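You operate a simulated robot arm through the tools that you are given. There is no shell and no other tool. Be economical: measure what you need, move in short steps, check, and stop when the job is done.

You are at the controls of a simulated two-armed robot. One attempt, no reset.

Task
Put the grey block on the grey bench top away on the shelf under the black bench. Put the teal plate on the shelf under the yellow bench. Take the flat purple carton and put it on the steel tray with green grips. Fetch the steel plug with a blue knob and set it on the shelf under the yellow bench. Fetch the flat white carton and set it on the brown bench top. The order is free. Set down upright: grey block, steel plug with a blue knob.
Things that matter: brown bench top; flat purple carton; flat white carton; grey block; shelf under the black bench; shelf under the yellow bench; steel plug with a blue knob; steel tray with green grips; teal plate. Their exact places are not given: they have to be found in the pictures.

Only the result counts: the job must be done as asked and must still hold three seconds after the hand-in. Knocking over, shifting, dropping, spilling or breaking anything else fails it.

Robot
Two 7-joint arms with vacuum grippers on one trunk, on a base that drives. Base frame: it is fixed to the floor where the robot stands at the start and does not move with it; the origin is under the middle of the robot, x ahead of it, y to its left, z up; the surface under the hand at the start is at about z = 900. Lengths are in mm, angles in degrees, forces in N, time in s.
The left shoulder is at the start at [70, 174, 1079], the right one opposite. With the tool pointing down near the work surface each hand reaches from about 320 to 800 mm from the robot's upright axis, wherever it stands, measured 20 degrees to its own side. Places, roughly: brown bench top [1400, 900, 900]; flat purple carton [3250, 2000, 1000]; flat white carton [3250, 1750, 1000]; grey block (5x8x7 cm) [500, 100, 900]; shelf under the black bench [-200, 7900, 300]; shelf under the yellow bench [3100, 2300, 300]; steel plug with a blue knob (7x7x9 cm) [3300, 2100, 900]; steel tray with green grips (26x15x3 cm) [3200, 2400, 900]; teal plate (15x15x2 cm) [1500, 1800, 300]. Payload 3.5 kg a hand.
Tool frame (each hand has its own): the origin (TCP) lies in the middle of the cups' lips, and z points out of the cups. The gripper has 2 cups of 32 mm across, covering 32 by 80 mm (tool x, y); the bellows give 10 mm. With the vacuum on, a cup seals on a smooth face that it is pressed against (1 to 4 N); it does not hold porous or soft things. The pull reaches 76 N.
Orientation is told as [roll, pitch, yaw] about the base's x, y, z axes, in that order, counted from this pose: with the cups facing straight down, the tool's x points along the base's -x, its y along +y and its z along -z.

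Tools
- The arms move only by the tool play_rows. It takes "left_motion", "right_motion" or both (then of equal length, played together; a hand with none holds still); each is one flat list of numbers, 7 for each row, row after row: the shift along the base's x, y, z in units of 400 mm (1.0 is 400 mm), then the turn, a rotation vector about the base's x, y, z in units of 60 degrees (1.0 is 60 degrees), then the vacuum: 1 switches it on, 0 off. In form: [dx, dy, dz, rx, ry, rz, valve, dx, dy, dz, rx, ry, rz, valve, ...]. A call has 1 to 12 rows; each row is the pose to reach, as a shift and turn from the pose commanded when the call began. A call with a number of a shift or a turn outside -1 to 1 is refused whole. Rows are played at 5 a second. More than 50 mm and 8.6 degrees between two rows, or a gripper value outside its range, and nothing of the call is played. Where a pose cannot be reached the arm comes as near as it can. A force on the tool above 40 N (or 10 N above the force at the start of the call, whichever is more), or a blocked arm, ends the call early, and 0.2 s more pass. The pull builds up within a second once a cup has sealed. Time passes only in rows, and 0.2 s behind the last, so rows that repeat a pose give it time. It gives the time, the measured TCP pose, the force on the tool (base axes) and the pull of the vacuum at its end, in the units of the frame above (readings bear some noise), with the torque about the TCP (base axes, N m) and any sound that the robot's microphone picked up.
- Cameras (640 x 400 px; columns grow to the right, rows downward): "scene" is now at [133.5, 34.6, 1402.7]; the picture's right is [0.39, -0.92, 0.00], its down [-0.50, -0.21, -0.84] and it looks along [0.78, 0.33, -0.54] (base axes); focal length 294 px, centre (320, 200). "left" rides on the left gripper at [74, -19, -110] in its tool frame; the picture's right is [0.25, 0.97, 0.00], its down [-0.77, 0.20, -0.60] and it looks along [-0.58, 0.15, 0.80] (tool axes); focal length 218 px, centre (320, 200). "right" rides on the right gripper at [74, 19, -110] in its tool frame; the picture's right is [-0.25, 0.97, 0.00], its down [-0.77, -0.20, -0.60] and it looks along [-0.59, -0.15, 0.80] (tool axes); focal length 218 px, centre (320, 200).
- camera(camera): a new picture of that camera. The clock stands still meanwhile.
- move_column(by): slides the trunk up (or, below 0, down) by that many mm; the arms and the scene camera ride with it, the base frame stays. It gives what a move gives, with no picture.
- steer(legs): drives the robot by 1 to 6 legs, each [ahead, turn to the left] in mm and degrees, along the robot's own axes; the way and the turn of a leg run together, so that a leg with both is an arc; at most 1500 mm and 180 degrees a leg. The arms and the cameras ride along, it lands a little off, and it stops where it bumps. It gives what a move gives.
- pan_tilt(pan, tilt): turns the head with the scene camera to pan (to the left, within 86 degrees either way) and tilt (down, from -29 to 69), counted from straight ahead of the robot. It gives what a move gives.
- pixel_to_xyz(camera, pixels): for up to 12 pixels [column, row] of the newest picture of that camera ("zoom" is the newest enlarged one), the place [x, y, z] in the base frame of the surface seen there, good to about 2 mm. The clock stands still meanwhile.
- inspect(camera, box): a new picture of the part [left, top, right, bottom] of that camera's present view, enlarged. The clock stands still meanwhile.
- sign_off(): hands the job in; it is judged then, once.

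Keep the steps short. Do not move on a guess: measure, check each grasp and each placing, and mend mistakes. In all there are 110 turns and 88 pictures (those below and enlarged ones count). Leave the vacuum off and the arms clear of the work at the hand-in unless told otherwise, and finish with a single line.

The tools are called as a command line: name --argument value ..., lists and objects as JSON in quotes. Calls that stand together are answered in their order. play_rows: Moves the arms, as the interface text tells. Its arguments: {"type":"object","properties":{"left_motion":{"type":"array","items":{"type":"number"}},"right_motion":{"type":"array","items":{"type":"number"}}},"required":[]} The other tools are called the same way: move_column (by) slides the trunk up or down; steer (legs) drives the base; pan_tilt (pan, tilt) turns the head that bears the scene camera; camera (camera) takes a picture; pixel_to_xyz (camera, pixels) gives the place of the surface under pixels of a picture; inspect (camera, box) takes an enlarged picture of a part of a camera's view; sign_off () hands the job in.

At the start:

```text
time_s: 0.0
left_tcp_pos: [473.6, 430.7, 1190.1]
left_ee_rot: [0.1, 0.0, -0.1]
left_force: [-0.3, 0.1, -0.5]
left_ft_torque: [0.01, 0.05, -0.02]
left_pull: 0.1
right_tcp_pos: [529.4, -29.7, 1199.3]
right_ee_rot: [0.0, 0.1, 0.0]
right_force: [0.2, 0.7, 0.1]
right_ft_torque: [0.04, -0.03, -0.02]
right_pull: 0.1
trunk travel left (down, up): [-575.0, 265.0]
robot x, y, heading: [0.8, 0.2, 0.1]
head pan, tilt: [22.8, 32.7]
```

scene: 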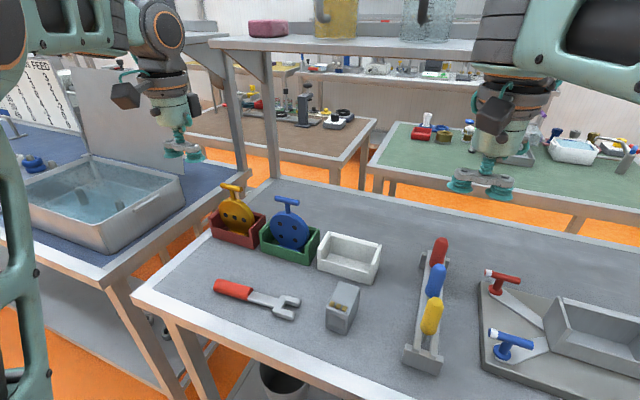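
right: 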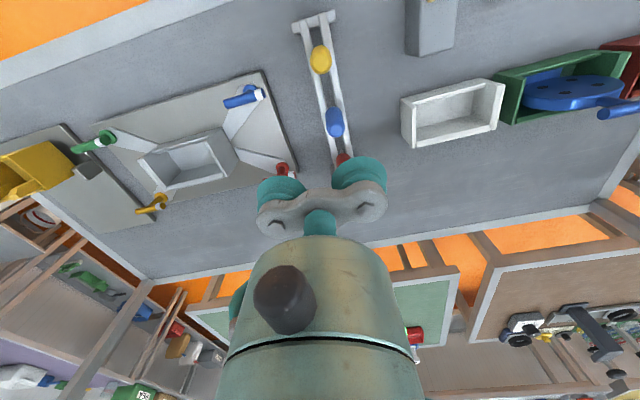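
left: 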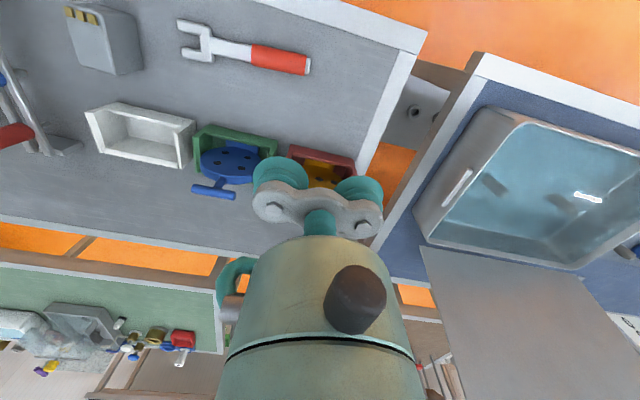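

I see the grey block near pixel (343,307) in the scene picture. I'll enlarge it and measure its corners.

inspect --camera "scene" --box '[260, 250, 420, 350]'

pixel_to_xyz --camera "scene" --pixels '[[343, 295], [335, 284], [358, 290], [347, 308], [328, 303], [335, 320], [380, 330], [290, 135], [430, 150], [300, 360]]'

```text
4.00 times, centred on (340, 300) of scene
```

zoom: 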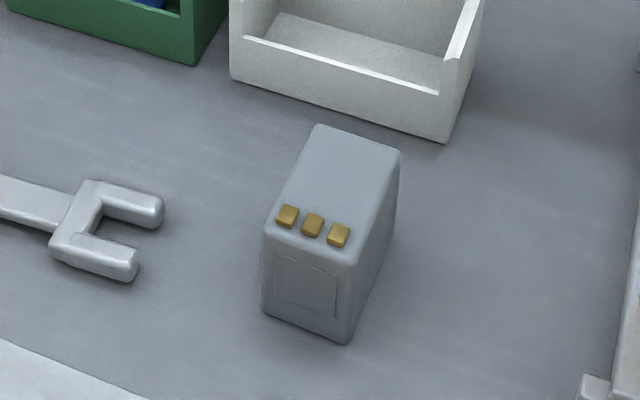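

```text
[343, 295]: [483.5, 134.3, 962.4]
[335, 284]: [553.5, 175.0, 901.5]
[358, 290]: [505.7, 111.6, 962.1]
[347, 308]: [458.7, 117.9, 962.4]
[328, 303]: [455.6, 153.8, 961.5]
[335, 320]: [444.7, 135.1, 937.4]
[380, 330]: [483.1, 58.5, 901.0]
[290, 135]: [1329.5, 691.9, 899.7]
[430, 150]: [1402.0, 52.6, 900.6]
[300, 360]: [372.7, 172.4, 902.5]
```

The block stands upright, top at z≈962, with gold contacts on the near end. I'll measure its top corners.

pixel_to_xyz --camera "zoom" --pixels '[[322, 135], [392, 156], [350, 258], [270, 228], [287, 215], [338, 236], [345, 180], [325, 205], [365, 212], [310, 172]]'

pan_tilt --pan 60 --tilt 20

camera --camera "scene"

```text
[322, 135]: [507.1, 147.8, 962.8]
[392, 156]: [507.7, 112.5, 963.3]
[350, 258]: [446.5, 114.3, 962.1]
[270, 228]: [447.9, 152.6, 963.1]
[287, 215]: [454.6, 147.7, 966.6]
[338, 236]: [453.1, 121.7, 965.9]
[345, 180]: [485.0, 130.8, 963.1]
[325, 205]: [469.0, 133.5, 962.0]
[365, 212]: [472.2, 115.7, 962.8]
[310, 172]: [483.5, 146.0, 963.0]
```

```text
time_s: 1.0
left_tcp_pos: [474.0, 432.1, 1191.1]
left_ee_rot: [0.0, 0.1, 0.0]
left_force: [-0.7, -0.1, -0.7]
left_ft_torque: [-0.01, -0.01, 0.01]
left_pull: 0.1
right_tcp_pos: [527.6, -30.9, 1198.7]
right_ee_rot: [0.0, 0.0, -0.1]
right_force: [0.4, -0.2, -0.2]
right_ft_torque: [0.02, -0.02, 0.01]
right_pull: 0.1
trunk travel left (down, up): [-575.0, 265.0]
robot x, y, heading: [-3.0, 1.8, -0.1]
head pan, tilt: [60.0, 20.0]
```

```text
83 pictures are left
```

scene: 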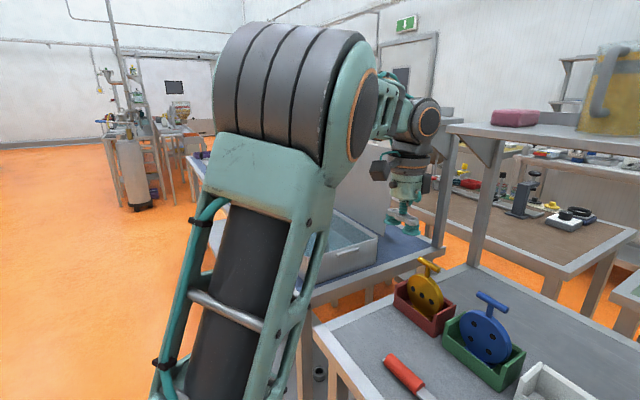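

The contacts sit at x≤461, so the smooth part of the top is x≈465–512, y≈110–155. I'll put one cup of the left hand on it: cup centre (485,132), TCP (485,156), with the other cup hanging free. First I move above it, stopping at z≈1010.

play_rows --left_motion '[0.005, -0.115, 0, 0, 0, 0, 0, 0.01, -0.23, 0, 0, 0, 0, 0, 0.015, -0.345, 0, 0, 0, 0, 0, 0.02, -0.46, 0, 0, 0, 0, 0, 0.025, -0.575, 0, 0, 0, 0, 0, 0.028, -0.69, 0, 0, 0, 0, 0, 0.028, -0.69, -0.115, 0, 0, 0, 0, 0.028, -0.69, -0.23, 0, 0, 0, 0, 0.028, -0.69, -0.345, 0, 0, 0, 0, 0.028, -0.69, -0.45, 0, 0, 0, 0, 0.028, -0.69, -0.45, 0, 0, 0, 0]'

camera --camera "left"

```text
time_s: 3.4
left_tcp_pos: [485.0, 154.0, 1011.0]
left_ee_rot: [0.0, 0.0, 0.0]
left_force: [-0.2, 0.4, -0.2]
left_ft_torque: [0.0, 0.02, 0.0]
left_pull: 0.0
right_tcp_pos: [527.3, -31.2, 1198.9]
right_ee_rot: [0.0, 0.0, -0.1]
right_force: [0.2, -0.3, -0.9]
right_ft_torque: [0.01, 0.01, 0.03]
right_pull: 0.0
trunk travel left (down, up): [-575.0, 265.0]
robot x, y, heading: [1.2, 3.3, 0.1]
head pan, tilt: [60.0, 20.0]
```

```text
82 pictures are left
```

left: 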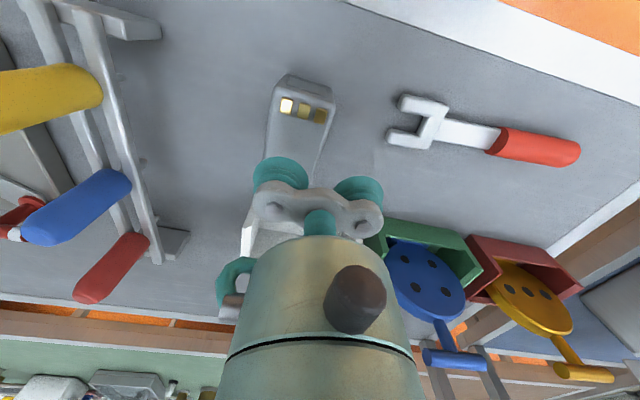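

The left cup in the picture is over the smooth part of the block. I press down gently with the vacuum on.

play_rows --left_motion '[0, 0.005, -0.1, 0, 0, 0, 1, 0, 0.005, -0.12, 0, 0, 0, 1, 0, 0.005, -0.128, 0, 0, 0, 1, 0, 0.005, -0.133, 0, 0, 0, 1, 0, 0.005, -0.133, 0, 0, 0, 1, 0, 0.005, -0.133, 0, 0, 0, 1, 0, 0.005, -0.133, 0, 0, 0, 1, 0, 0.005, -0.133, 0, 0, 0, 1]'

```text
time_s: 5.2
left_tcp_pos: [483.2, 157.9, 958.7]
left_ee_rot: [0.1, -0.1, 0.0]
left_force: [8.2, 2.4, 22.7]
left_ft_torque: [-1.16, 0.11, 0.14]
left_pull: 37.3
right_tcp_pos: [527.7, -32.2, 1199.8]
right_ee_rot: [0.0, -0.1, -0.1]
right_force: [-0.1, 0.0, 0.0]
right_ft_torque: [0.02, 0.03, -0.01]
right_pull: 0.0
trunk travel left (down, up): [-575.0, 265.0]
robot x, y, heading: [2.8, -0.6, 0.1]
head pan, tilt: [60.0, 20.0]
```

Sealed on one cup (pull 37). I lift 60 mm to weigh it and watch.

play_rows --left_motion '[0, 0, 0.02, 0, 0, 0, 1, 0, 0, 0.06, 0, 0, 0, 1, 0, 0, 0.1, 0, 0, 0, 1, 0, 0, 0.18, 0, 0, 0, 1, 0, 0, 0.18, 0, 0, 0, 1]'

camera --camera "left"

```text
time_s: 6.4
left_tcp_pos: [484.2, 156.9, 1031.8]
left_ee_rot: [0.0, 0.0, 0.0]
left_force: [0.2, -0.2, -1.8]
left_ft_torque: [-0.91, 0.02, 0.03]
left_pull: 38.3
right_tcp_pos: [528.7, -32.3, 1198.9]
right_ee_rot: [0.0, 0.0, -0.1]
right_force: [0.1, 0.8, -0.8]
right_ft_torque: [0.01, 0.04, 0.02]
right_pull: 0.0
trunk travel left (down, up): [-575.0, 265.0]
robot x, y, heading: [-1.3, -0.6, -0.1]
head pan, tilt: [60.0, 20.0]
```

```text
81 pictures are left
```

left: 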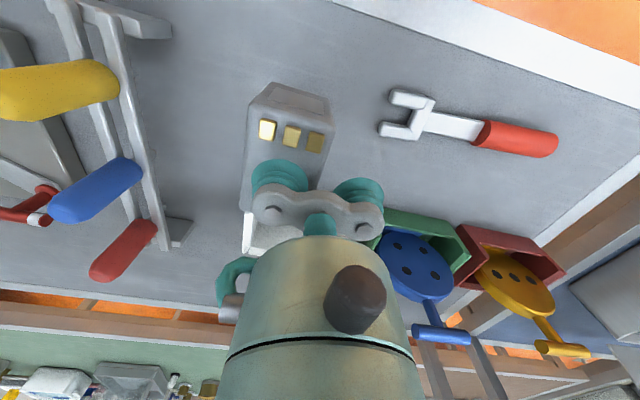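

The block is held and light. I lift it to z≈1200 and back the robot off a bit from the bench. First I check the surroundings with the head.

play_rows --left_motion '[0, 0, 0.12, 0, 0, 0, 1, 0, 0, 0.24, 0, 0, 0, 1, 0, 0, 0.36, 0, 0, 0, 1, -0.05, 0.08, 0.44, 0, 0, 0, 1, -0.1, 0.18, 0.44, 0, 0, 0, 1, -0.15, 0.28, 0.44, 0, 0, 0, 1, -0.2, 0.38, 0.44, 0, 0, 0, 1, -0.2, 0.38, 0.44, 0, 0, 0, 1]'

pan_tilt --pan 86 --tilt 12

camera --camera "scene"

```text
time_s: 8.2
left_tcp_pos: [423.5, 305.8, 1193.5]
left_ee_rot: [0.0, 0.0, 0.0]
left_force: [0.5, -1.1, -2.0]
left_ft_torque: [-0.87, -0.02, 0.02]
left_pull: 37.8
left hand out of reach, approached as far as the arm can: row 7, 8
right_tcp_pos: [528.9, -31.4, 1198.8]
right_ee_rot: [0.1, 0.0, -0.1]
right_force: [-0.1, -0.2, -0.5]
right_ft_torque: [0.0, 0.01, -0.02]
right_pull: 0.2
trunk travel left (down, up): [-575.0, 265.0]
robot x, y, heading: [1.3, -0.3, -0.0]
head pan, tilt: [60.0, 20.0]
```

```text
time_s: 9.1
left_tcp_pos: [423.9, 306.5, 1193.4]
left_ee_rot: [0.0, 0.1, 0.1]
left_force: [-0.7, 0.2, -1.6]
left_ft_torque: [-0.86, 0.0, -0.01]
left_pull: 37.7
right_tcp_pos: [528.8, -30.2, 1199.7]
right_ee_rot: [0.0, 0.0, -0.1]
right_force: [-0.5, 0.5, -0.4]
right_ft_torque: [0.0, 0.02, 0.0]
right_pull: 0.0
trunk travel left (down, up): [-575.0, 265.0]
robot x, y, heading: [0.6, -0.0, 0.0]
head pan, tilt: [85.9, 12.0]
```

```text
80 pictures are left
```

scene: 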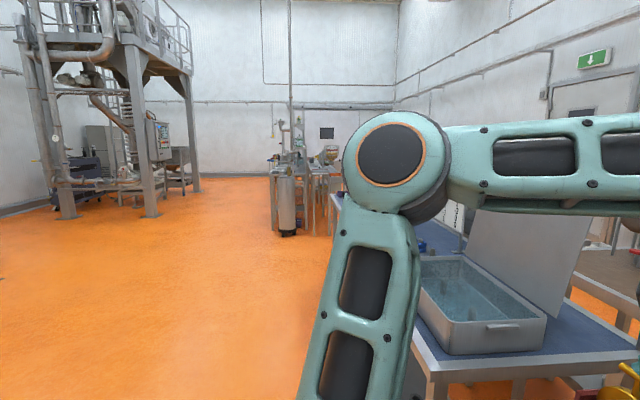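

Far away around pixel (290,170) stands the likely black bench. I measure several places, including the left aisle.

pixel_to_xyz --camera "scene" --pixels '[[285, 232], [280, 172], [322, 160], [270, 215], [310, 230], [150, 215], [430, 372], [345, 200], [320, 390], [70, 390], [420, 225], [480, 340]]'

inspect --camera "scene" --box '[240, 110, 400, 250]'

```text
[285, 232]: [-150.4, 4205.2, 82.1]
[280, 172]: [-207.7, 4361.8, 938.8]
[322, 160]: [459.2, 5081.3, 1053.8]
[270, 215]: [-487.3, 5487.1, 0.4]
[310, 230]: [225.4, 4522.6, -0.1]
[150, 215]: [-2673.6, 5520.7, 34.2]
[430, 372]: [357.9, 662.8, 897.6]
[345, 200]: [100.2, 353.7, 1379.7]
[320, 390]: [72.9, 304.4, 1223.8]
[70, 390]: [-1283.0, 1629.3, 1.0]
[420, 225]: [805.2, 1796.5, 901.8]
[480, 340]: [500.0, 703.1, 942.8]
```

```text
2.86 times, centred on (320, 180) of scene
```

zoom: 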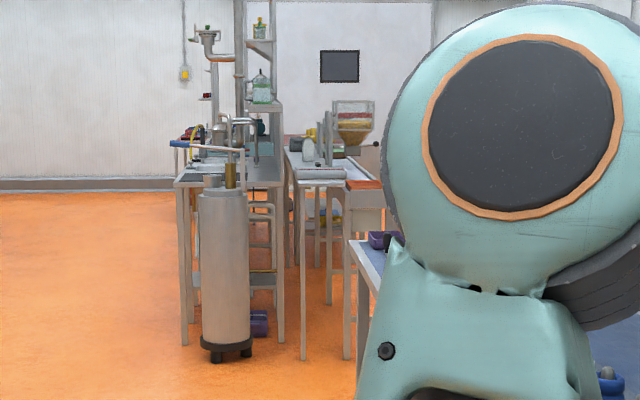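

The bench edges are at x≈340–360; the aisle to the left is clear floor. I back off 200 mm and turn left 90°.

steer --legs '[[-200, 0], [0, 90]]'

pan_tilt --pan 0 --tilt 20

camera --camera "scene"

```text
time_s: 14.6
left_tcp_pos: [-505.5, 422.2, 1192.6]
left_ee_rot: [0.0, -0.1, 90.2]
left_force: [0.3, -0.3, -0.9]
left_ft_torque: [0.03, -0.89, -0.06]
left_pull: 37.5
right_tcp_pos: [-169.8, 528.7, 1200.1]
right_ee_rot: [0.0, 0.0, 90.1]
right_force: [0.1, -0.2, 0.7]
right_ft_torque: [-0.01, 0.02, 0.01]
right_pull: 0.1
trunk travel left (down, up): [-575.0, 265.0]
robot x, y, heading: [-198.9, -1.5, 90.4]
head pan, tilt: [85.9, 12.0]
```

```text
time_s: 16.1
left_tcp_pos: [-506.5, 423.1, 1191.8]
left_ee_rot: [0.0, 0.0, 90.2]
left_force: [-0.3, 0.1, -2.2]
left_ft_torque: [0.02, -0.91, -0.01]
left_pull: 37.7
right_tcp_pos: [-170.3, 528.3, 1198.9]
right_ee_rot: [0.0, 0.0, 90.2]
right_force: [-0.2, 0.2, -0.5]
right_ft_torque: [0.02, -0.02, 0.02]
right_pull: 0.1
trunk travel left (down, up): [-575.0, 265.0]
robot x, y, heading: [-197.2, -3.6, 90.3]
head pan, tilt: [0.0, 20.0]
```

```text
78 pictures are left
```

scene: 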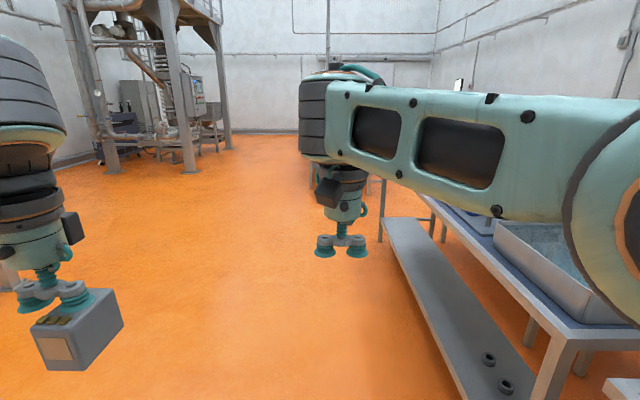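

The block hangs level; the floor ahead-left is clear. The tank near (-150,4200) is in line, so I veer left and go about 2.5 m.

steer --legs '[[0, 25], [1500, 0], [1200, 0], [0, -25]]'

pan_tilt --pan -20 --tilt 10

camera --camera "scene"

```text
time_s: 31.8
left_tcp_pos: [-1668.0, 2853.7, 1191.5]
left_ee_rot: [0.0, 0.0, 90.6]
left_force: [-0.3, -0.4, -2.2]
left_ft_torque: [0.01, -0.87, 0.02]
left_pull: 37.6
right_tcp_pos: [-1332.4, 2963.1, 1198.8]
right_ee_rot: [0.0, -0.1, 90.5]
right_force: [-0.3, 1.1, 0.5]
right_ft_torque: [0.0, 0.04, -0.02]
right_pull: 0.1
trunk travel left (down, up): [-575.0, 265.0]
robot x, y, heading: [-1360.5, 2435.1, 90.1]
head pan, tilt: [0.0, 20.0]
```

```text
time_s: 32.6
left_tcp_pos: [-1668.3, 2852.9, 1192.8]
left_ee_rot: [-0.1, -0.1, 90.5]
left_force: [0.2, 0.3, -1.6]
left_ft_torque: [0.03, -0.86, -0.02]
left_pull: 37.9
right_tcp_pos: [-1332.2, 2963.3, 1199.3]
right_ee_rot: [0.0, 0.1, 90.5]
right_force: [0.3, -0.5, -0.8]
right_ft_torque: [0.01, -0.01, 0.03]
right_pull: 0.1
trunk travel left (down, up): [-575.0, 265.0]
robot x, y, heading: [-1357.2, 2434.0, 90.7]
head pan, tilt: [-20.0, 10.0]
```

```text
77 pictures are left
```

scene: 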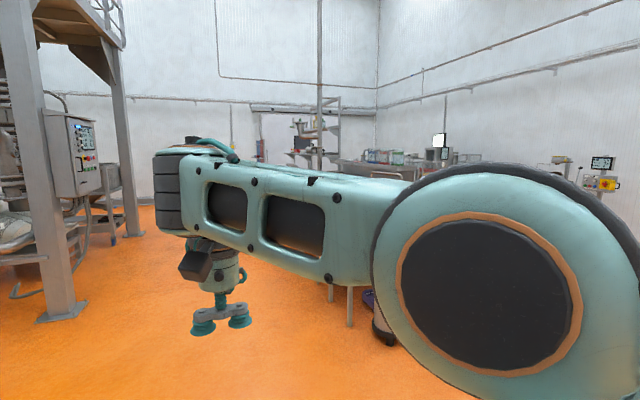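

The right arm blocks the view. I lower the right hand by 280 mm (floor is free here) and look again.

play_rows --right_motion '[0, 0, -0.12, 0, 0, 0, 0, 0, 0, -0.24, 0, 0, 0, 0, 0, 0, -0.36, 0, 0, 0, 0, 0, 0, -0.48, 0, 0, 0, 0, 0, 0, -0.6, 0, 0, 0, 0, 0, 0, -0.7, 0, 0, 0, 0]'

camera --camera "scene"

```text
time_s: 34.0
left_tcp_pos: [-1667.1, 2854.5, 1192.6]
left_ee_rot: [0.0, 0.1, 90.5]
left_force: [0.9, -0.4, -1.7]
left_ft_torque: [-0.04, -0.89, -0.02]
left_pull: 38.0
right_tcp_pos: [-1332.1, 2963.8, 920.0]
right_ee_rot: [0.1, -0.1, 90.4]
right_force: [0.6, -0.2, -0.1]
right_ft_torque: [0.0, 0.02, -0.01]
right_pull: 0.1
trunk travel left (down, up): [-575.0, 265.0]
robot x, y, heading: [-1358.2, 2434.9, 90.5]
head pan, tilt: [-20.0, 10.0]
```

```text
76 pictures are left
```

scene: 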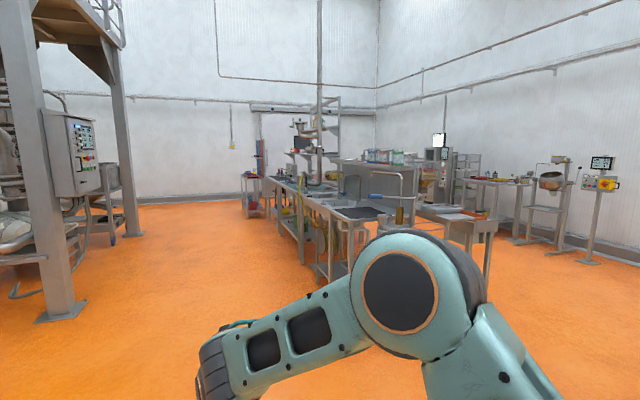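

Much better. A row of benches runs away at centre right. I enlarge that part and measure.

inspect --camera "scene" --box '[220, 110, 420, 270]'

pixel_to_xyz --camera "scene" --pixels '[[245, 200], [255, 178], [300, 190], [330, 205], [295, 262], [320, 280], [262, 200], [280, 230], [60, 315], [320, 240]]'

```text
2.50 times, centred on (320, 190) of scene
```

zoom: 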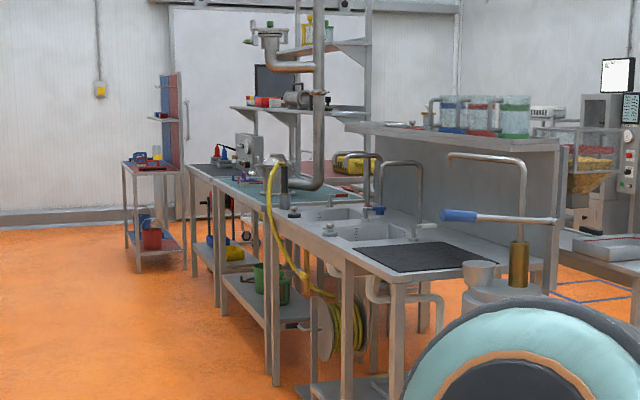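

```text
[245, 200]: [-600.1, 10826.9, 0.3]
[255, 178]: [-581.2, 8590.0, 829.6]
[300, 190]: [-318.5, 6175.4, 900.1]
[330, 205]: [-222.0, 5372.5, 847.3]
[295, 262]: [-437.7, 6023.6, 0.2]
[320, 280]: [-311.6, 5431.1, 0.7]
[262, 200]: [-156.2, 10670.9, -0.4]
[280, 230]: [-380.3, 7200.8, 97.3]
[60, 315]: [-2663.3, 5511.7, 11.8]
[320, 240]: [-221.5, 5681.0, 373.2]
```

The black-topped bench is the third in the row (y≈7.4–8.3 m), edge at x≈-450. The aisle at x≈-1360 is clear. I drive to y≈7900 and turn to face it.

steer --legs '[[1500, 0], [1500, 0], [1500, 0], [960, 0], [0, -90]]'

pan_tilt --pan 0 --tilt 30

camera --camera "scene"

```text
time_s: 64.0
left_tcp_pos: [-995.8, 8200.9, 1192.7]
left_ee_rot: [0.0, 0.0, -0.6]
left_force: [0.5, 0.5, -1.8]
left_ft_torque: [-0.88, 0.0, -0.03]
left_pull: 38.0
right_tcp_pos: [-892.7, 7861.8, 920.7]
right_ee_rot: [0.1, 0.0, -0.7]
right_force: [0.5, -0.1, 0.2]
right_ft_torque: [0.02, 0.02, 0.02]
right_pull: 0.1
trunk travel left (down, up): [-575.0, 265.0]
robot x, y, heading: [-1422.8, 7901.5, -0.5]
head pan, tilt: [-20.0, 10.0]
```

```text
time_s: 64.8
left_tcp_pos: [-996.1, 8199.8, 1192.0]
left_ee_rot: [0.0, 0.0, -0.6]
left_force: [0.4, -0.6, -1.2]
left_ft_torque: [-0.86, -0.01, -0.02]
left_pull: 37.6
right_tcp_pos: [-892.8, 7861.6, 920.8]
right_ee_rot: [0.0, 0.0, -0.7]
right_force: [0.3, 0.3, 0.1]
right_ft_torque: [0.01, -0.02, 0.0]
right_pull: 0.1
trunk travel left (down, up): [-575.0, 265.0]
robot x, y, heading: [-1421.3, 7899.6, -0.8]
head pan, tilt: [0.0, 30.0]
```

```text
74 pictures are left
```

scene: 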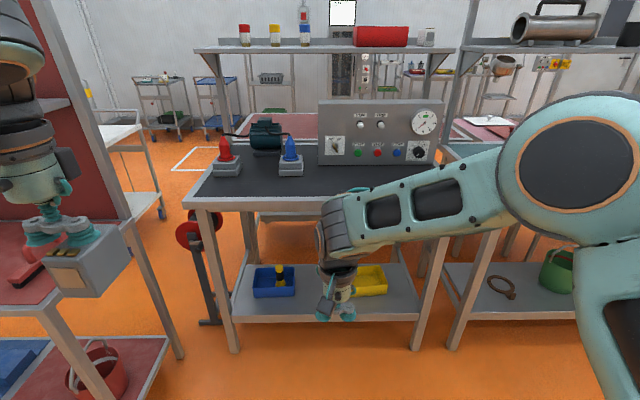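

The black bench has a shelf with a blue and a yellow box. I measure the shelf's free space and bench parts.

inspect --camera "scene" --box '[180, 180, 460, 355]'

pixel_to_xyz --camera "scene" --pixels '[[235, 312], [410, 314], [262, 296], [298, 294], [275, 308], [370, 293], [400, 300], [200, 205], [435, 203], [232, 350], [417, 347], [305, 305]]'

```text
2.29 times, centred on (320, 268) of scene
```

zoom: 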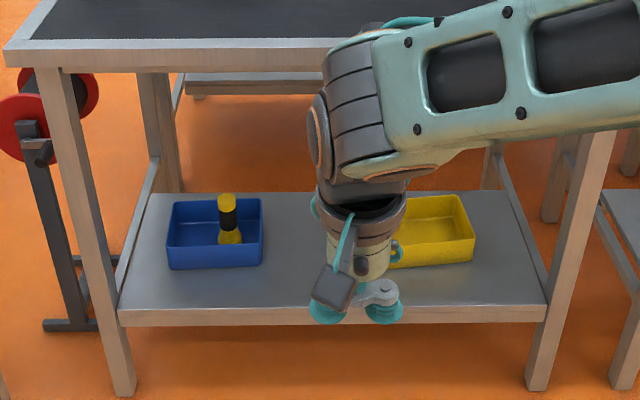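

```text
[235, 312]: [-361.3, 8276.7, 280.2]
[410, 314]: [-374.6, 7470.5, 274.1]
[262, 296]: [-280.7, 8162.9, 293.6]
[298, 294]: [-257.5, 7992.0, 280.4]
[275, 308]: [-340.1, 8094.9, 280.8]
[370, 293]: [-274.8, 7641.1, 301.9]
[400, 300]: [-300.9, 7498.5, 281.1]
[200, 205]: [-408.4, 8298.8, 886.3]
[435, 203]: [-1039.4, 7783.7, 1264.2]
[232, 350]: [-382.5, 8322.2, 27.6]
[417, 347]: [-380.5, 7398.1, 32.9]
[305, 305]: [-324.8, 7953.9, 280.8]
```

Shelf top z≈281, front edge x≈-362; the gap between the boxes spans y≈7760–7990. I plan the block centre near (-260, 7880). I measure the red bench on the left for clearance, and retract the right hand.

pixel_to_xyz --camera "scene" --pixels '[[178, 350], [50, 312], [10, 308], [125, 215], [110, 385], [35, 345], [455, 345], [20, 260]]'

play_rows --right_motion '[-0.09, -0.08, 0, 0, 0, 0, 0, -0.18, -0.16, 0, 0, 0, 0, 0, -0.27, -0.24, 0, 0, 0, 0, 0, -0.36, -0.32, 0, 0, 0, 0, 0, -0.42, -0.4, 0, 0, 0, 0, 0]'

camera --camera "scene"

```text
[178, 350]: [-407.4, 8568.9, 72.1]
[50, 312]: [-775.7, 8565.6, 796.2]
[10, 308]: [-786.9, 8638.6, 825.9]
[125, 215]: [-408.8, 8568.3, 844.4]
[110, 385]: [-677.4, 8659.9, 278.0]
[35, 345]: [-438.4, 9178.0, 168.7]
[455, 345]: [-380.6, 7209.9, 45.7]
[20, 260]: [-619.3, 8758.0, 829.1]
```

```text
time_s: 66.0
left_tcp_pos: [-996.0, 8199.5, 1193.1]
left_ee_rot: [0.0, 0.0, -0.6]
left_force: [-0.3, -0.4, -2.0]
left_ft_torque: [-0.81, 0.01, -0.02]
left_pull: 37.4
right_tcp_pos: [-1060.7, 7701.2, 919.7]
right_ee_rot: [0.1, 0.0, -0.7]
right_force: [-0.8, 0.1, 0.5]
right_ft_torque: [0.0, -0.02, 0.03]
right_pull: 0.1
trunk travel left (down, up): [-575.0, 265.0]
robot x, y, heading: [-1421.3, 7900.2, -0.5]
head pan, tilt: [0.0, 30.0]
```

```text
72 pictures are left
```

scene: 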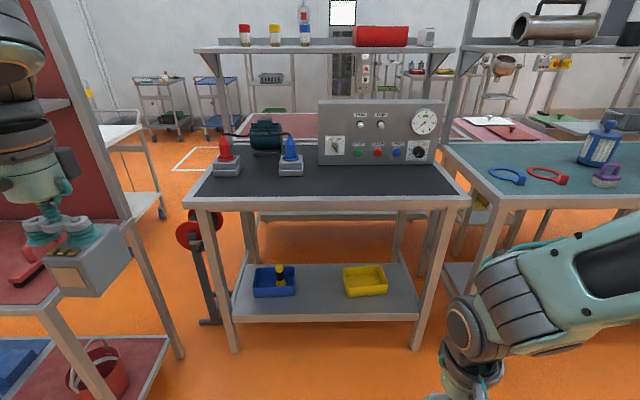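

The red bench starts at y≈8565, far enough. I drive to about (-924, 7750) facing the bench, then lower the trunk partway.

steer --legs '[[0, -17], [500, 0], [0, 17.5]]'

move_column --by -400

camera --camera "scene"

```text
time_s: 71.0
left_tcp_pos: [-512.7, 8050.5, 1192.0]
left_ee_rot: [-0.1, 0.0, 0.1]
left_force: [0.1, 0.3, -2.0]
left_ft_torque: [-0.86, 0.01, 0.01]
left_pull: 38.2
right_tcp_pos: [-570.0, 7552.0, 920.2]
right_ee_rot: [0.0, 0.0, 0.3]
right_force: [0.3, -0.1, 0.5]
right_ft_torque: [-0.05, 0.02, 0.01]
right_pull: 0.1
trunk travel left (down, up): [-575.0, 265.0]
robot x, y, heading: [-933.9, 7744.8, 0.2]
head pan, tilt: [0.0, 30.0]
```

```text
time_s: 74.8
left_tcp_pos: [-514.0, 8051.1, 792.7]
left_ee_rot: [-0.1, 0.0, 0.2]
left_force: [0.5, 0.4, -1.9]
left_ft_torque: [-0.86, -0.01, -0.04]
left_pull: 37.4
right_tcp_pos: [-569.1, 7552.3, 521.0]
right_ee_rot: [-0.1, 0.0, 0.3]
right_force: [-0.3, 0.1, 0.2]
right_ft_torque: [0.01, 0.03, -0.03]
right_pull: 0.0
trunk travel left (down, up): [-175.0, 665.0]
robot x, y, heading: [-935.4, 7742.2, 0.3]
head pan, tilt: [0.0, 30.0]
```

```text
71 pictures are left
```

scene: 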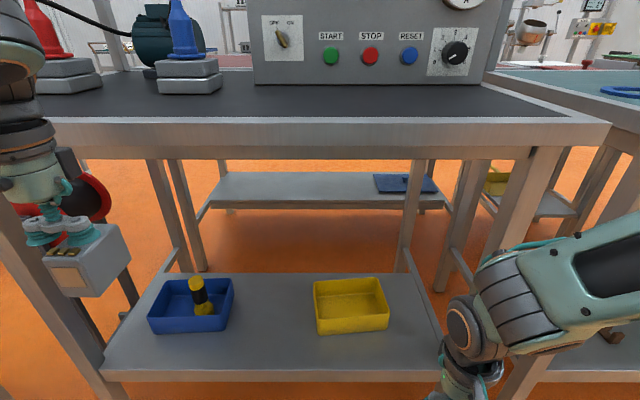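

A clear view of the shelf. I measure the box edges, shelf front and the bench's underside.

pixel_to_xyz --camera "scene" --pixels '[[230, 318], [232, 285], [313, 285], [317, 330], [275, 330], [270, 300], [272, 368], [270, 278], [270, 155], [270, 122], [270, 130], [120, 180]]'

move_column --by -150

```text
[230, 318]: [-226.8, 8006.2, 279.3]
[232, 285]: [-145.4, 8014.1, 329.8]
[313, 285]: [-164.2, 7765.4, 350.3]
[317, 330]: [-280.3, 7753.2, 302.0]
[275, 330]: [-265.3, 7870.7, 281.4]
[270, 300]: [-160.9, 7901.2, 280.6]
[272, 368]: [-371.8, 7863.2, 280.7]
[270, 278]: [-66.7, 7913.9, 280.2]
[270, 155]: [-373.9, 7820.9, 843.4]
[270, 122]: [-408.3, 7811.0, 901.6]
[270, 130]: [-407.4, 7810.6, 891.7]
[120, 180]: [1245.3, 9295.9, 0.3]
```

```text
time_s: 76.5
left_tcp_pos: [-513.3, 8050.8, 643.0]
left_ee_rot: [0.0, 0.1, 0.2]
left_force: [-0.2, -0.3, -1.9]
left_ft_torque: [-0.87, -0.04, 0.02]
left_pull: 38.0
right_tcp_pos: [-570.1, 7551.5, 370.9]
right_ee_rot: [-0.1, 0.1, 0.2]
right_force: [-0.4, 0.3, -0.5]
right_ft_torque: [0.0, 0.01, 0.0]
right_pull: 0.0
trunk travel left (down, up): [-25.0, 815.0]
robot x, y, heading: [-934.9, 7743.0, 0.4]
head pan, tilt: [0.0, 30.0]
```

Gap y 7765–8006, shelf z 281, underside z≈843. First I lower the left hand in front of the shelf to (-513, 7910, 420).

play_rows --left_motion '[0, -0.05, -0.1, 0, 0, 0, 1, 0, -0.1, -0.2, 0, 0, 0, 1, 0, -0.15, -0.3, 0, 0, 0, 1, 0, -0.21, -0.4, 0, 0, 0, 1, 0, -0.28, -0.48, 0, 0, 0, 1, 0, -0.352, -0.557, 0, 0, 0, 1, 0, -0.352, -0.557, 0, 0, 0, 1]'

camera --camera "scene"

```text
time_s: 78.2
left_tcp_pos: [-512.7, 7909.4, 421.9]
left_ee_rot: [0.0, 0.0, 0.3]
left_force: [-0.7, 0.2, -1.2]
left_ft_torque: [-0.88, -0.02, -0.01]
left_pull: 37.3
right_tcp_pos: [-570.4, 7551.1, 370.3]
right_ee_rot: [0.1, 0.0, 0.2]
right_force: [0.3, -0.9, -0.4]
right_ft_torque: [-0.01, 0.01, 0.02]
right_pull: 0.0
trunk travel left (down, up): [-25.0, 815.0]
robot x, y, heading: [-934.7, 7745.1, 0.2]
head pan, tilt: [0.0, 30.0]
```

```text
70 pictures are left
```

scene: 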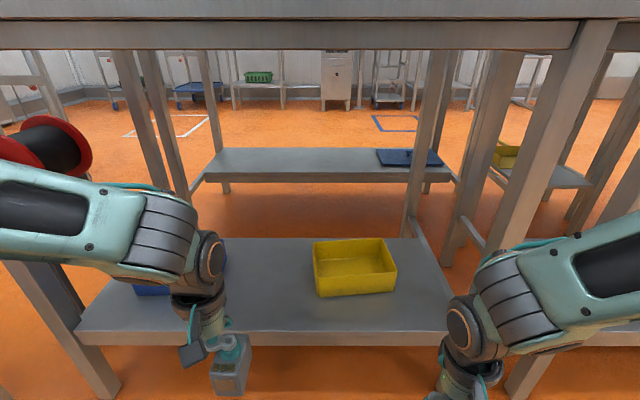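

The block hangs in front of the gap. I check the forearm's height against the underside (843).

pixel_to_xyz --camera "scene" --pixels '[[165, 200], [130, 192], [60, 180], [20, 160], [230, 360], [240, 375]]'

play_rows --left_motion '[0.11, 0, 0, 0, 0, 0, 1, 0.22, 0, 0, 0, 0, 0, 1, 0.33, 0, 0, 0, 0, 0, 1, 0.44, 0, 0, 0, 0, 0, 1, 0.55, 0, 0, 0, 0, 0, 1, 0.66, 0, -0.05, 0, 0, 0, 1, 0.67, 0, -0.1, 0, 0, 0, 1, 0.67, 0, -0.15, 0, 0, 0, 1, 0.67, 0, -0.15, 0, 0, 0, 1]'

camera --camera "scene"

```text
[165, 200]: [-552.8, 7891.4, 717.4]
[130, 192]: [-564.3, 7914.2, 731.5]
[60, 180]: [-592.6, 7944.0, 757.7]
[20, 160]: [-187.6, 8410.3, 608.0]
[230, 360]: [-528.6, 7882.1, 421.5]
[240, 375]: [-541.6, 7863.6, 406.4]
```

```text
time_s: 80.2
left_tcp_pos: [-243.8, 7908.2, 359.1]
left_ee_rot: [0.1, 0.0, 0.2]
left_force: [-1.0, -0.4, -1.1]
left_ft_torque: [-0.82, 0.01, 0.0]
left_pull: 37.6
right_tcp_pos: [-569.0, 7551.8, 369.4]
right_ee_rot: [0.1, 0.0, 0.2]
right_force: [0.2, 0.6, 0.7]
right_ft_torque: [-0.01, -0.02, -0.04]
right_pull: 0.0
trunk travel left (down, up): [-25.0, 815.0]
robot x, y, heading: [-934.9, 7743.9, -0.2]
head pan, tilt: [0.0, 30.0]
```

```text
69 pictures are left
```

scene: 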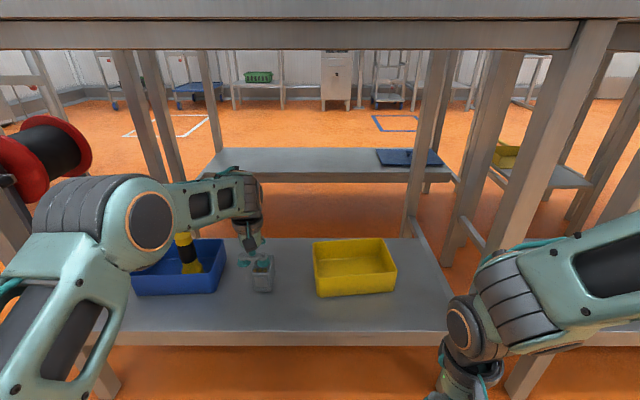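

The block is in the gap. I lower it slowly until it touches (watching the force).

play_rows --left_motion '[0, 0, -0.015, 0, 0, 0, 1, 0, 0, -0.025, 0, 0, 0, 1, 0, 0, -0.033, 0, 0, 0, 1, 0, 0, -0.04, 0, 0, 0, 1, 0, 0, -0.045, 0, 0, 0, 1]'

inspect --camera "scene" --box '[180, 220, 340, 320]'

```text
time_s: 81.3
left_tcp_pos: [-244.9, 7909.5, 343.5]
left_ee_rot: [0.0, -0.1, 0.3]
left_force: [2.1, 1.1, 5.0]
left_ft_torque: [-1.06, 0.11, 0.04]
left_pull: 37.3
right_tcp_pos: [-568.9, 7553.4, 371.0]
right_ee_rot: [0.2, -0.2, 0.2]
right_force: [-0.7, 0.2, -0.2]
right_ft_torque: [0.01, -0.01, 0.0]
right_pull: 0.1
trunk travel left (down, up): [-25.0, 815.0]
robot x, y, heading: [-937.8, 7743.2, 0.3]
head pan, tilt: [0.0, 30.0]
```

```text
4.00 times, centred on (260, 270) of scene
```

zoom: 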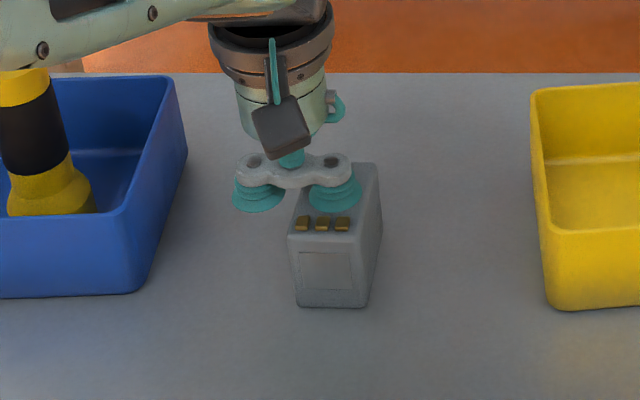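

Contact (5 N up). I switch the vacuum off, wait, then lift straight and withdraw.

play_rows --left_motion '[0, 0, 0, 0, 0, 0, 0, 0, 0, 0, 0, 0, 0, 0, 0, 0, 0, 0, 0, 0, 0, 0, 0, 0, 0, 0, 0, 0, 0, 0, 0.015, 0, 0, 0, 0, 0, 0, 0.06, 0, 0, 0, 0, 0, 0, 0.15, 0, 0, 0, 0, -0.12, 0, 0.15, 0, 0, 0, 0, -0.24, 0, 0.15, 0, 0, 0, 0, -0.36, 0, 0.15, 0, 0, 0, 0, -0.48, 0, 0.15, 0, 0, 0, 0, -0.58, 0, 0.15, 0, 0, 0, 0]'

camera --camera "scene"

```text
time_s: 84.0
left_tcp_pos: [-476.8, 7909.6, 403.3]
left_ee_rot: [0.0, 0.0, 0.1]
left_force: [0.4, -0.7, 0.2]
left_ft_torque: [-0.02, -0.01, -0.01]
left_pull: 0.0
right_tcp_pos: [-570.4, 7551.8, 371.2]
right_ee_rot: [0.0, 0.0, 0.2]
right_force: [0.2, -1.0, 0.1]
right_ft_torque: [-0.04, -0.02, -0.01]
right_pull: 0.1
trunk travel left (down, up): [-25.0, 815.0]
robot x, y, heading: [-937.4, 7741.4, 0.2]
head pan, tilt: [0.0, 30.0]
```

```text
67 pictures are left
```

scene: 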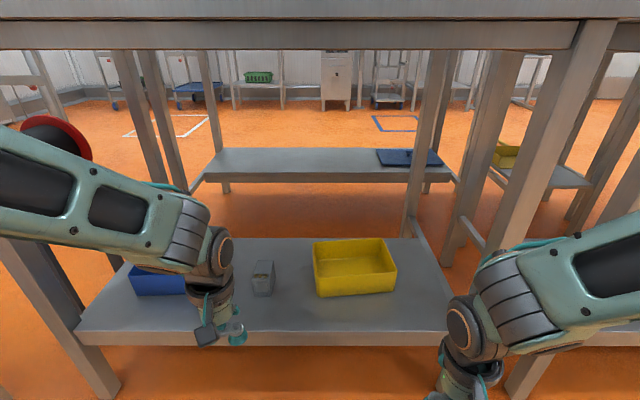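

The block stands upright between the boxes. I back off, raise the trunk, and drive back along the aisle to y≈3050, then face +x to look.

steer --legs '[[-480, 0]]'

move_column --by 550

steer --legs '[[0, -90], [1500, 0], [1500, 0], [1500, 0], [200, 0], [0, 90]]'

pan_tilt --pan -15 --tilt 12

camera --camera "scene"

```text
time_s: 86.8
left_tcp_pos: [-954.8, 7908.5, 402.1]
left_ee_rot: [0.0, 0.0, 0.5]
left_force: [-1.0, 0.1, -0.3]
left_ft_torque: [0.03, 0.0, -0.01]
left_pull: 0.0
right_tcp_pos: [-1046.9, 7550.9, 370.3]
right_ee_rot: [0.0, 0.0, 0.4]
right_force: [-0.4, -0.6, -0.4]
right_ft_torque: [-0.01, -0.03, -0.01]
right_pull: 0.0
trunk travel left (down, up): [-25.0, 815.0]
robot x, y, heading: [-1412.7, 7740.5, 0.6]
head pan, tilt: [0.0, 30.0]
```

```text
refused: 550 is not a number from -400 to 400
```

```text
time_s: 117.2
left_tcp_pos: [-892.6, 3220.7, 401.8]
left_ee_rot: [0.0, 0.0, 2.0]
left_force: [0.1, -0.9, -0.8]
left_ft_torque: [-0.02, 0.0, -0.01]
left_pull: 0.0
right_tcp_pos: [-976.0, 2859.6, 370.2]
right_ee_rot: [0.1, 0.0, 1.8]
right_force: [0.2, 0.4, 0.1]
right_ft_torque: [-0.02, -0.01, 0.01]
right_pull: 0.1
trunk travel left (down, up): [-25.0, 815.0]
robot x, y, heading: [-1345.9, 3042.5, 2.1]
head pan, tilt: [0.0, 30.0]
```

```text
time_s: 118.0
left_tcp_pos: [-893.0, 3219.4, 402.4]
left_ee_rot: [0.0, 0.0, 2.0]
left_force: [0.2, -0.1, -1.1]
left_ft_torque: [-0.06, -0.01, 0.04]
left_pull: 0.0
right_tcp_pos: [-976.3, 2860.0, 370.3]
right_ee_rot: [0.1, 0.0, 1.9]
right_force: [-0.3, 0.7, 0.1]
right_ft_torque: [-0.01, -0.01, 0.0]
right_pull: 0.1
trunk travel left (down, up): [-25.0, 815.0]
robot x, y, heading: [-1347.5, 3041.8, 1.6]
head pan, tilt: [-15.0, 12.0]
```

```text
66 pictures are left
```

scene: 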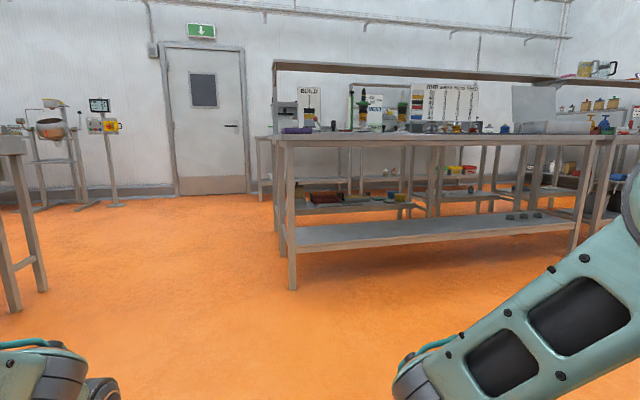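

Driven at low trunk, nothing bumped. An open passage leads ahead past the blue bench. I measure the layout.

pixel_to_xyz --camera "scene" --pixels '[[292, 285], [275, 145], [575, 245], [420, 200], [262, 195], [15, 300], [350, 197], [470, 175], [440, 212], [515, 205], [118, 205], [590, 140]]'

move_column --by 400

camera --camera "scene"

inspect --camera "scene" --box '[220, 100, 560, 300]'

```text
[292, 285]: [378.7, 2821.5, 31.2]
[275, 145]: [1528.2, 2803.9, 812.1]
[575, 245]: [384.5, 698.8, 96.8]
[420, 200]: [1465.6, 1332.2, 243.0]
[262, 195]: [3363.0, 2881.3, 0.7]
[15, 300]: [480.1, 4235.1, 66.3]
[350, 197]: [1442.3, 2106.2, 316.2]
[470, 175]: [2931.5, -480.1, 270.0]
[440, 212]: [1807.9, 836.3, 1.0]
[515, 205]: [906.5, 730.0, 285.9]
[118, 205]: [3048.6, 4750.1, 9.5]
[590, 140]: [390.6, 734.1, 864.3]
```

```text
time_s: 121.8
left_tcp_pos: [-894.2, 3220.5, 802.1]
left_ee_rot: [0.0, 0.0, 2.0]
left_force: [-0.8, 0.4, -0.1]
left_ft_torque: [0.03, 0.04, 0.02]
left_pull: 0.1
right_tcp_pos: [-975.6, 2861.1, 771.2]
right_ee_rot: [0.0, 0.1, 1.9]
right_force: [0.1, -0.3, 0.4]
right_ft_torque: [-0.01, 0.0, 0.01]
right_pull: 0.0
trunk travel left (down, up): [-425.0, 415.0]
robot x, y, heading: [-1344.2, 3039.8, 2.2]
head pan, tilt: [-15.0, 12.0]
```

```text
65 pictures are left
```

scene: 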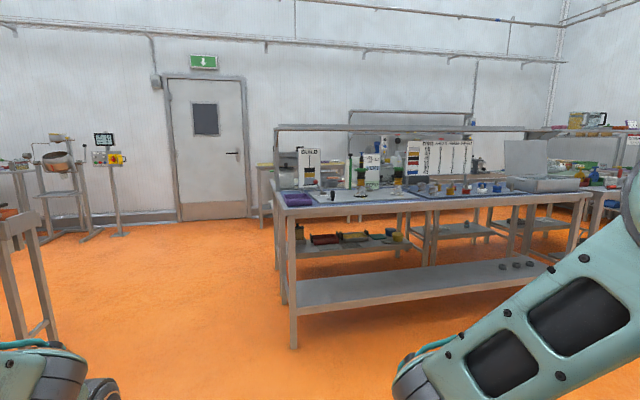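

```text
1.88 times, centred on (390, 200) of scene
```

zoom: 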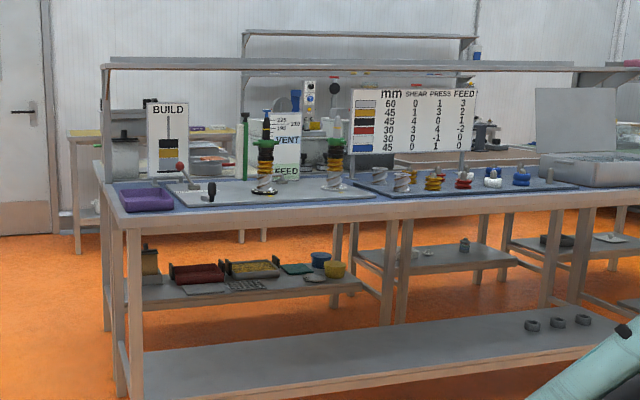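

The teal plate seems to be on a shelf at (1450–1900, ~1800) behind the blue bench. The passage lies at y≈2850–4200. I drive along it to about (2300, 3550).

steer --legs '[[0, 6], [1500, 0], [1500, 0], [600, 0], [0, -98]]'

pan_tilt --pan 0 --tilt 20

camera --camera "scene"

```text
time_s: 143.8
left_tcp_pos: [2373.7, 3034.2, 802.0]
left_ee_rot: [0.0, 0.0, -89.7]
left_force: [0.0, -0.2, 0.1]
left_ft_torque: [0.0, 0.03, -0.01]
left_pull: 0.1
right_tcp_pos: [2017.0, 3127.8, 769.7]
right_ee_rot: [0.1, 0.0, -89.9]
right_force: [1.2, 0.9, 0.3]
right_ft_torque: [0.03, -0.02, 0.0]
right_pull: 0.0
trunk travel left (down, up): [-425.0, 415.0]
robot x, y, heading: [2203.1, 3490.3, -89.8]
head pan, tilt: [-15.0, 12.0]
```

```text
time_s: 144.6
left_tcp_pos: [2373.2, 3034.8, 803.5]
left_ee_rot: [-0.1, 0.0, -89.7]
left_force: [0.0, -0.2, -1.1]
left_ft_torque: [0.0, -0.04, -0.01]
left_pull: 0.1
right_tcp_pos: [2017.1, 3127.6, 771.0]
right_ee_rot: [0.1, 0.0, -89.8]
right_force: [-0.3, -0.1, -0.2]
right_ft_torque: [0.0, -0.02, -0.01]
right_pull: 0.1
trunk travel left (down, up): [-425.0, 415.0]
robot x, y, heading: [2208.1, 3494.1, -89.7]
head pan, tilt: [0.0, 20.0]
```

```text
63 pictures are left
```

scene: 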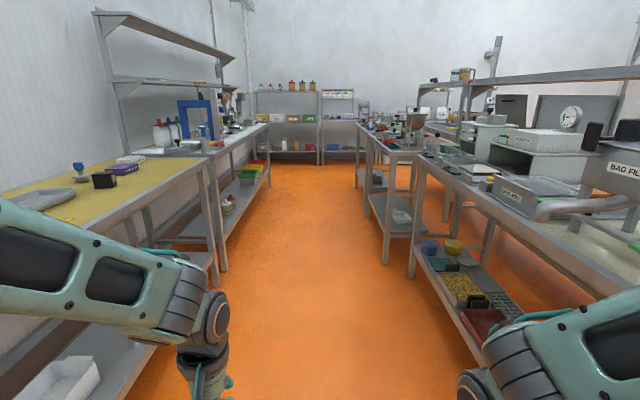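

Yellow bench on the left with tray, blue-knobbed plug and cartons; on the right the shelf with the plate at about (450,265). I enlarge both and measure.

inspect --camera "scene" --box '[0, 110, 240, 260]'

pixel_to_xyz --camera "zoom" --pixels '[[210, 160], [280, 190], [325, 145], [350, 130], [110, 235], [500, 150], [540, 120], [400, 240], [440, 240], [330, 290], [250, 310], [480, 100]]'

inspect --camera "scene" --box '[380, 200, 540, 340]'

pixel_to_xyz --camera "zoom" --pixels '[[320, 190], [270, 170], [340, 150], [320, 260], [200, 180], [150, 200], [400, 330], [280, 190], [360, 190], [440, 200]]'

```text
2.67 times, centred on (120, 185) of scene
```

zoom: 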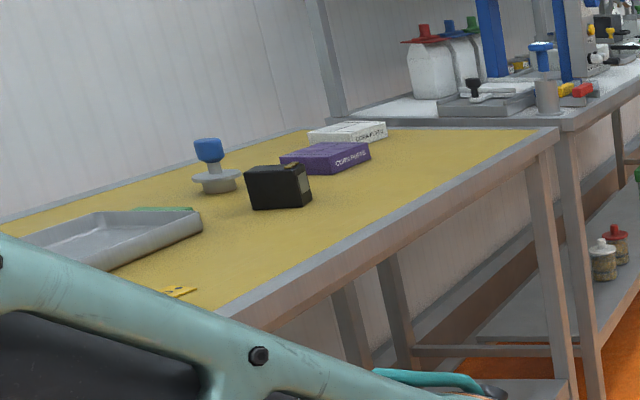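

```text
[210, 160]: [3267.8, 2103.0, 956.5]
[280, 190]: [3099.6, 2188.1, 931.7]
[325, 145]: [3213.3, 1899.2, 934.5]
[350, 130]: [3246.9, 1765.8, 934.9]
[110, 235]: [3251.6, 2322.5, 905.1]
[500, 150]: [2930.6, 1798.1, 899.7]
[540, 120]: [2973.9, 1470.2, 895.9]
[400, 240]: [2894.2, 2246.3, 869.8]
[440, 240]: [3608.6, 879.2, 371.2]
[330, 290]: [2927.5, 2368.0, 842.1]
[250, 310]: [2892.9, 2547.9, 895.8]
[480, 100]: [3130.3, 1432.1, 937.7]
```

```text
2.86 times, centred on (460, 270) of scene
```

zoom: 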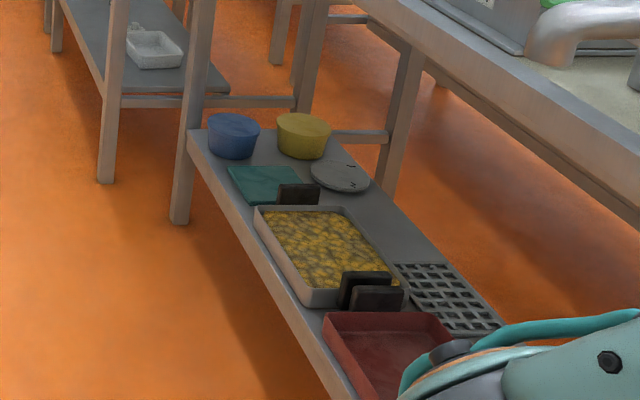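

```text
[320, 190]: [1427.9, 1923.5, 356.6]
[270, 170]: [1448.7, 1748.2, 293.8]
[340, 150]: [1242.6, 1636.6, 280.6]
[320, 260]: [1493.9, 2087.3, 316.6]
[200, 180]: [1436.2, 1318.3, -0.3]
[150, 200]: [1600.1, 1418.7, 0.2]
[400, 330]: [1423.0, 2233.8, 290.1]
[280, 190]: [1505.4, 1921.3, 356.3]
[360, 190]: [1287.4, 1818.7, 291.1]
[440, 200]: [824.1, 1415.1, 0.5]
```

The teal plate's top is at about (1450, 1750, 294). I drive down the aisle to y≈1920, turn right to face that shelf, lower the trunk and look.

steer --legs '[[1500, 0], [70, 0], [0, -90]]'

pan_tilt --pan 5 --tilt 35

move_column --by -250

camera --camera "scene"

```text
time_s: 156.4
left_tcp_pos: [1736.0, 1756.0, 801.8]
left_ee_rot: [0.1, 0.0, 180.0]
left_force: [-0.5, -0.3, 0.0]
left_ft_torque: [0.0, 0.01, -0.02]
left_pull: 0.1
right_tcp_pos: [1832.2, 2113.4, 770.0]
right_ee_rot: [0.1, 0.0, 179.9]
right_force: [-0.7, -0.1, 1.3]
right_ft_torque: [-0.02, 0.01, 0.02]
right_pull: 0.2
trunk travel left (down, up): [-425.0, 415.0]
robot x, y, heading: [2192.3, 1917.6, 180.0]
head pan, tilt: [0.0, 20.0]
```

```text
time_s: 157.2
left_tcp_pos: [1736.6, 1756.0, 800.9]
left_ee_rot: [0.0, 0.0, 179.9]
left_force: [0.6, 0.5, -1.4]
left_ft_torque: [0.02, 0.03, -0.01]
left_pull: 0.0
right_tcp_pos: [1831.2, 2113.1, 768.7]
right_ee_rot: [0.0, 0.1, 179.9]
right_force: [-0.6, 0.0, 0.4]
right_ft_torque: [0.01, 0.02, -0.02]
right_pull: 0.0
trunk travel left (down, up): [-425.0, 415.0]
robot x, y, heading: [2194.8, 1919.2, 179.7]
head pan, tilt: [5.0, 35.0]
```

```text
time_s: 159.8
left_tcp_pos: [1735.9, 1756.2, 551.5]
left_ee_rot: [0.0, 0.0, 179.9]
left_force: [-0.4, -1.0, 0.9]
left_ft_torque: [0.0, 0.02, 0.03]
left_pull: 0.0
right_tcp_pos: [1832.6, 2113.2, 519.7]
right_ee_rot: [0.1, 0.1, 179.9]
right_force: [0.5, 0.3, 0.1]
right_ft_torque: [0.01, -0.02, -0.05]
right_pull: 0.0
trunk travel left (down, up): [-175.0, 665.0]
robot x, y, heading: [2197.7, 1921.9, 180.0]
head pan, tilt: [5.0, 35.0]
```

```text
60 pictures are left
```

scene: 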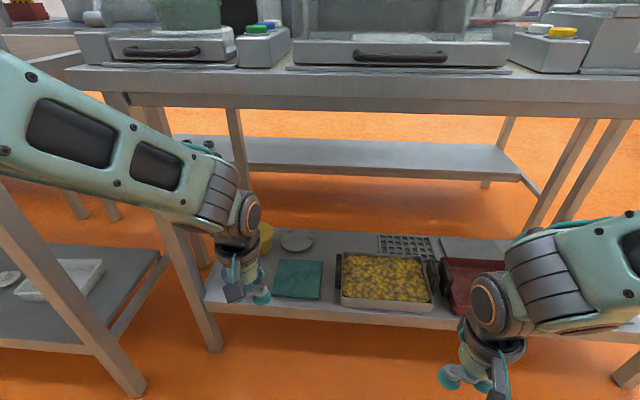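

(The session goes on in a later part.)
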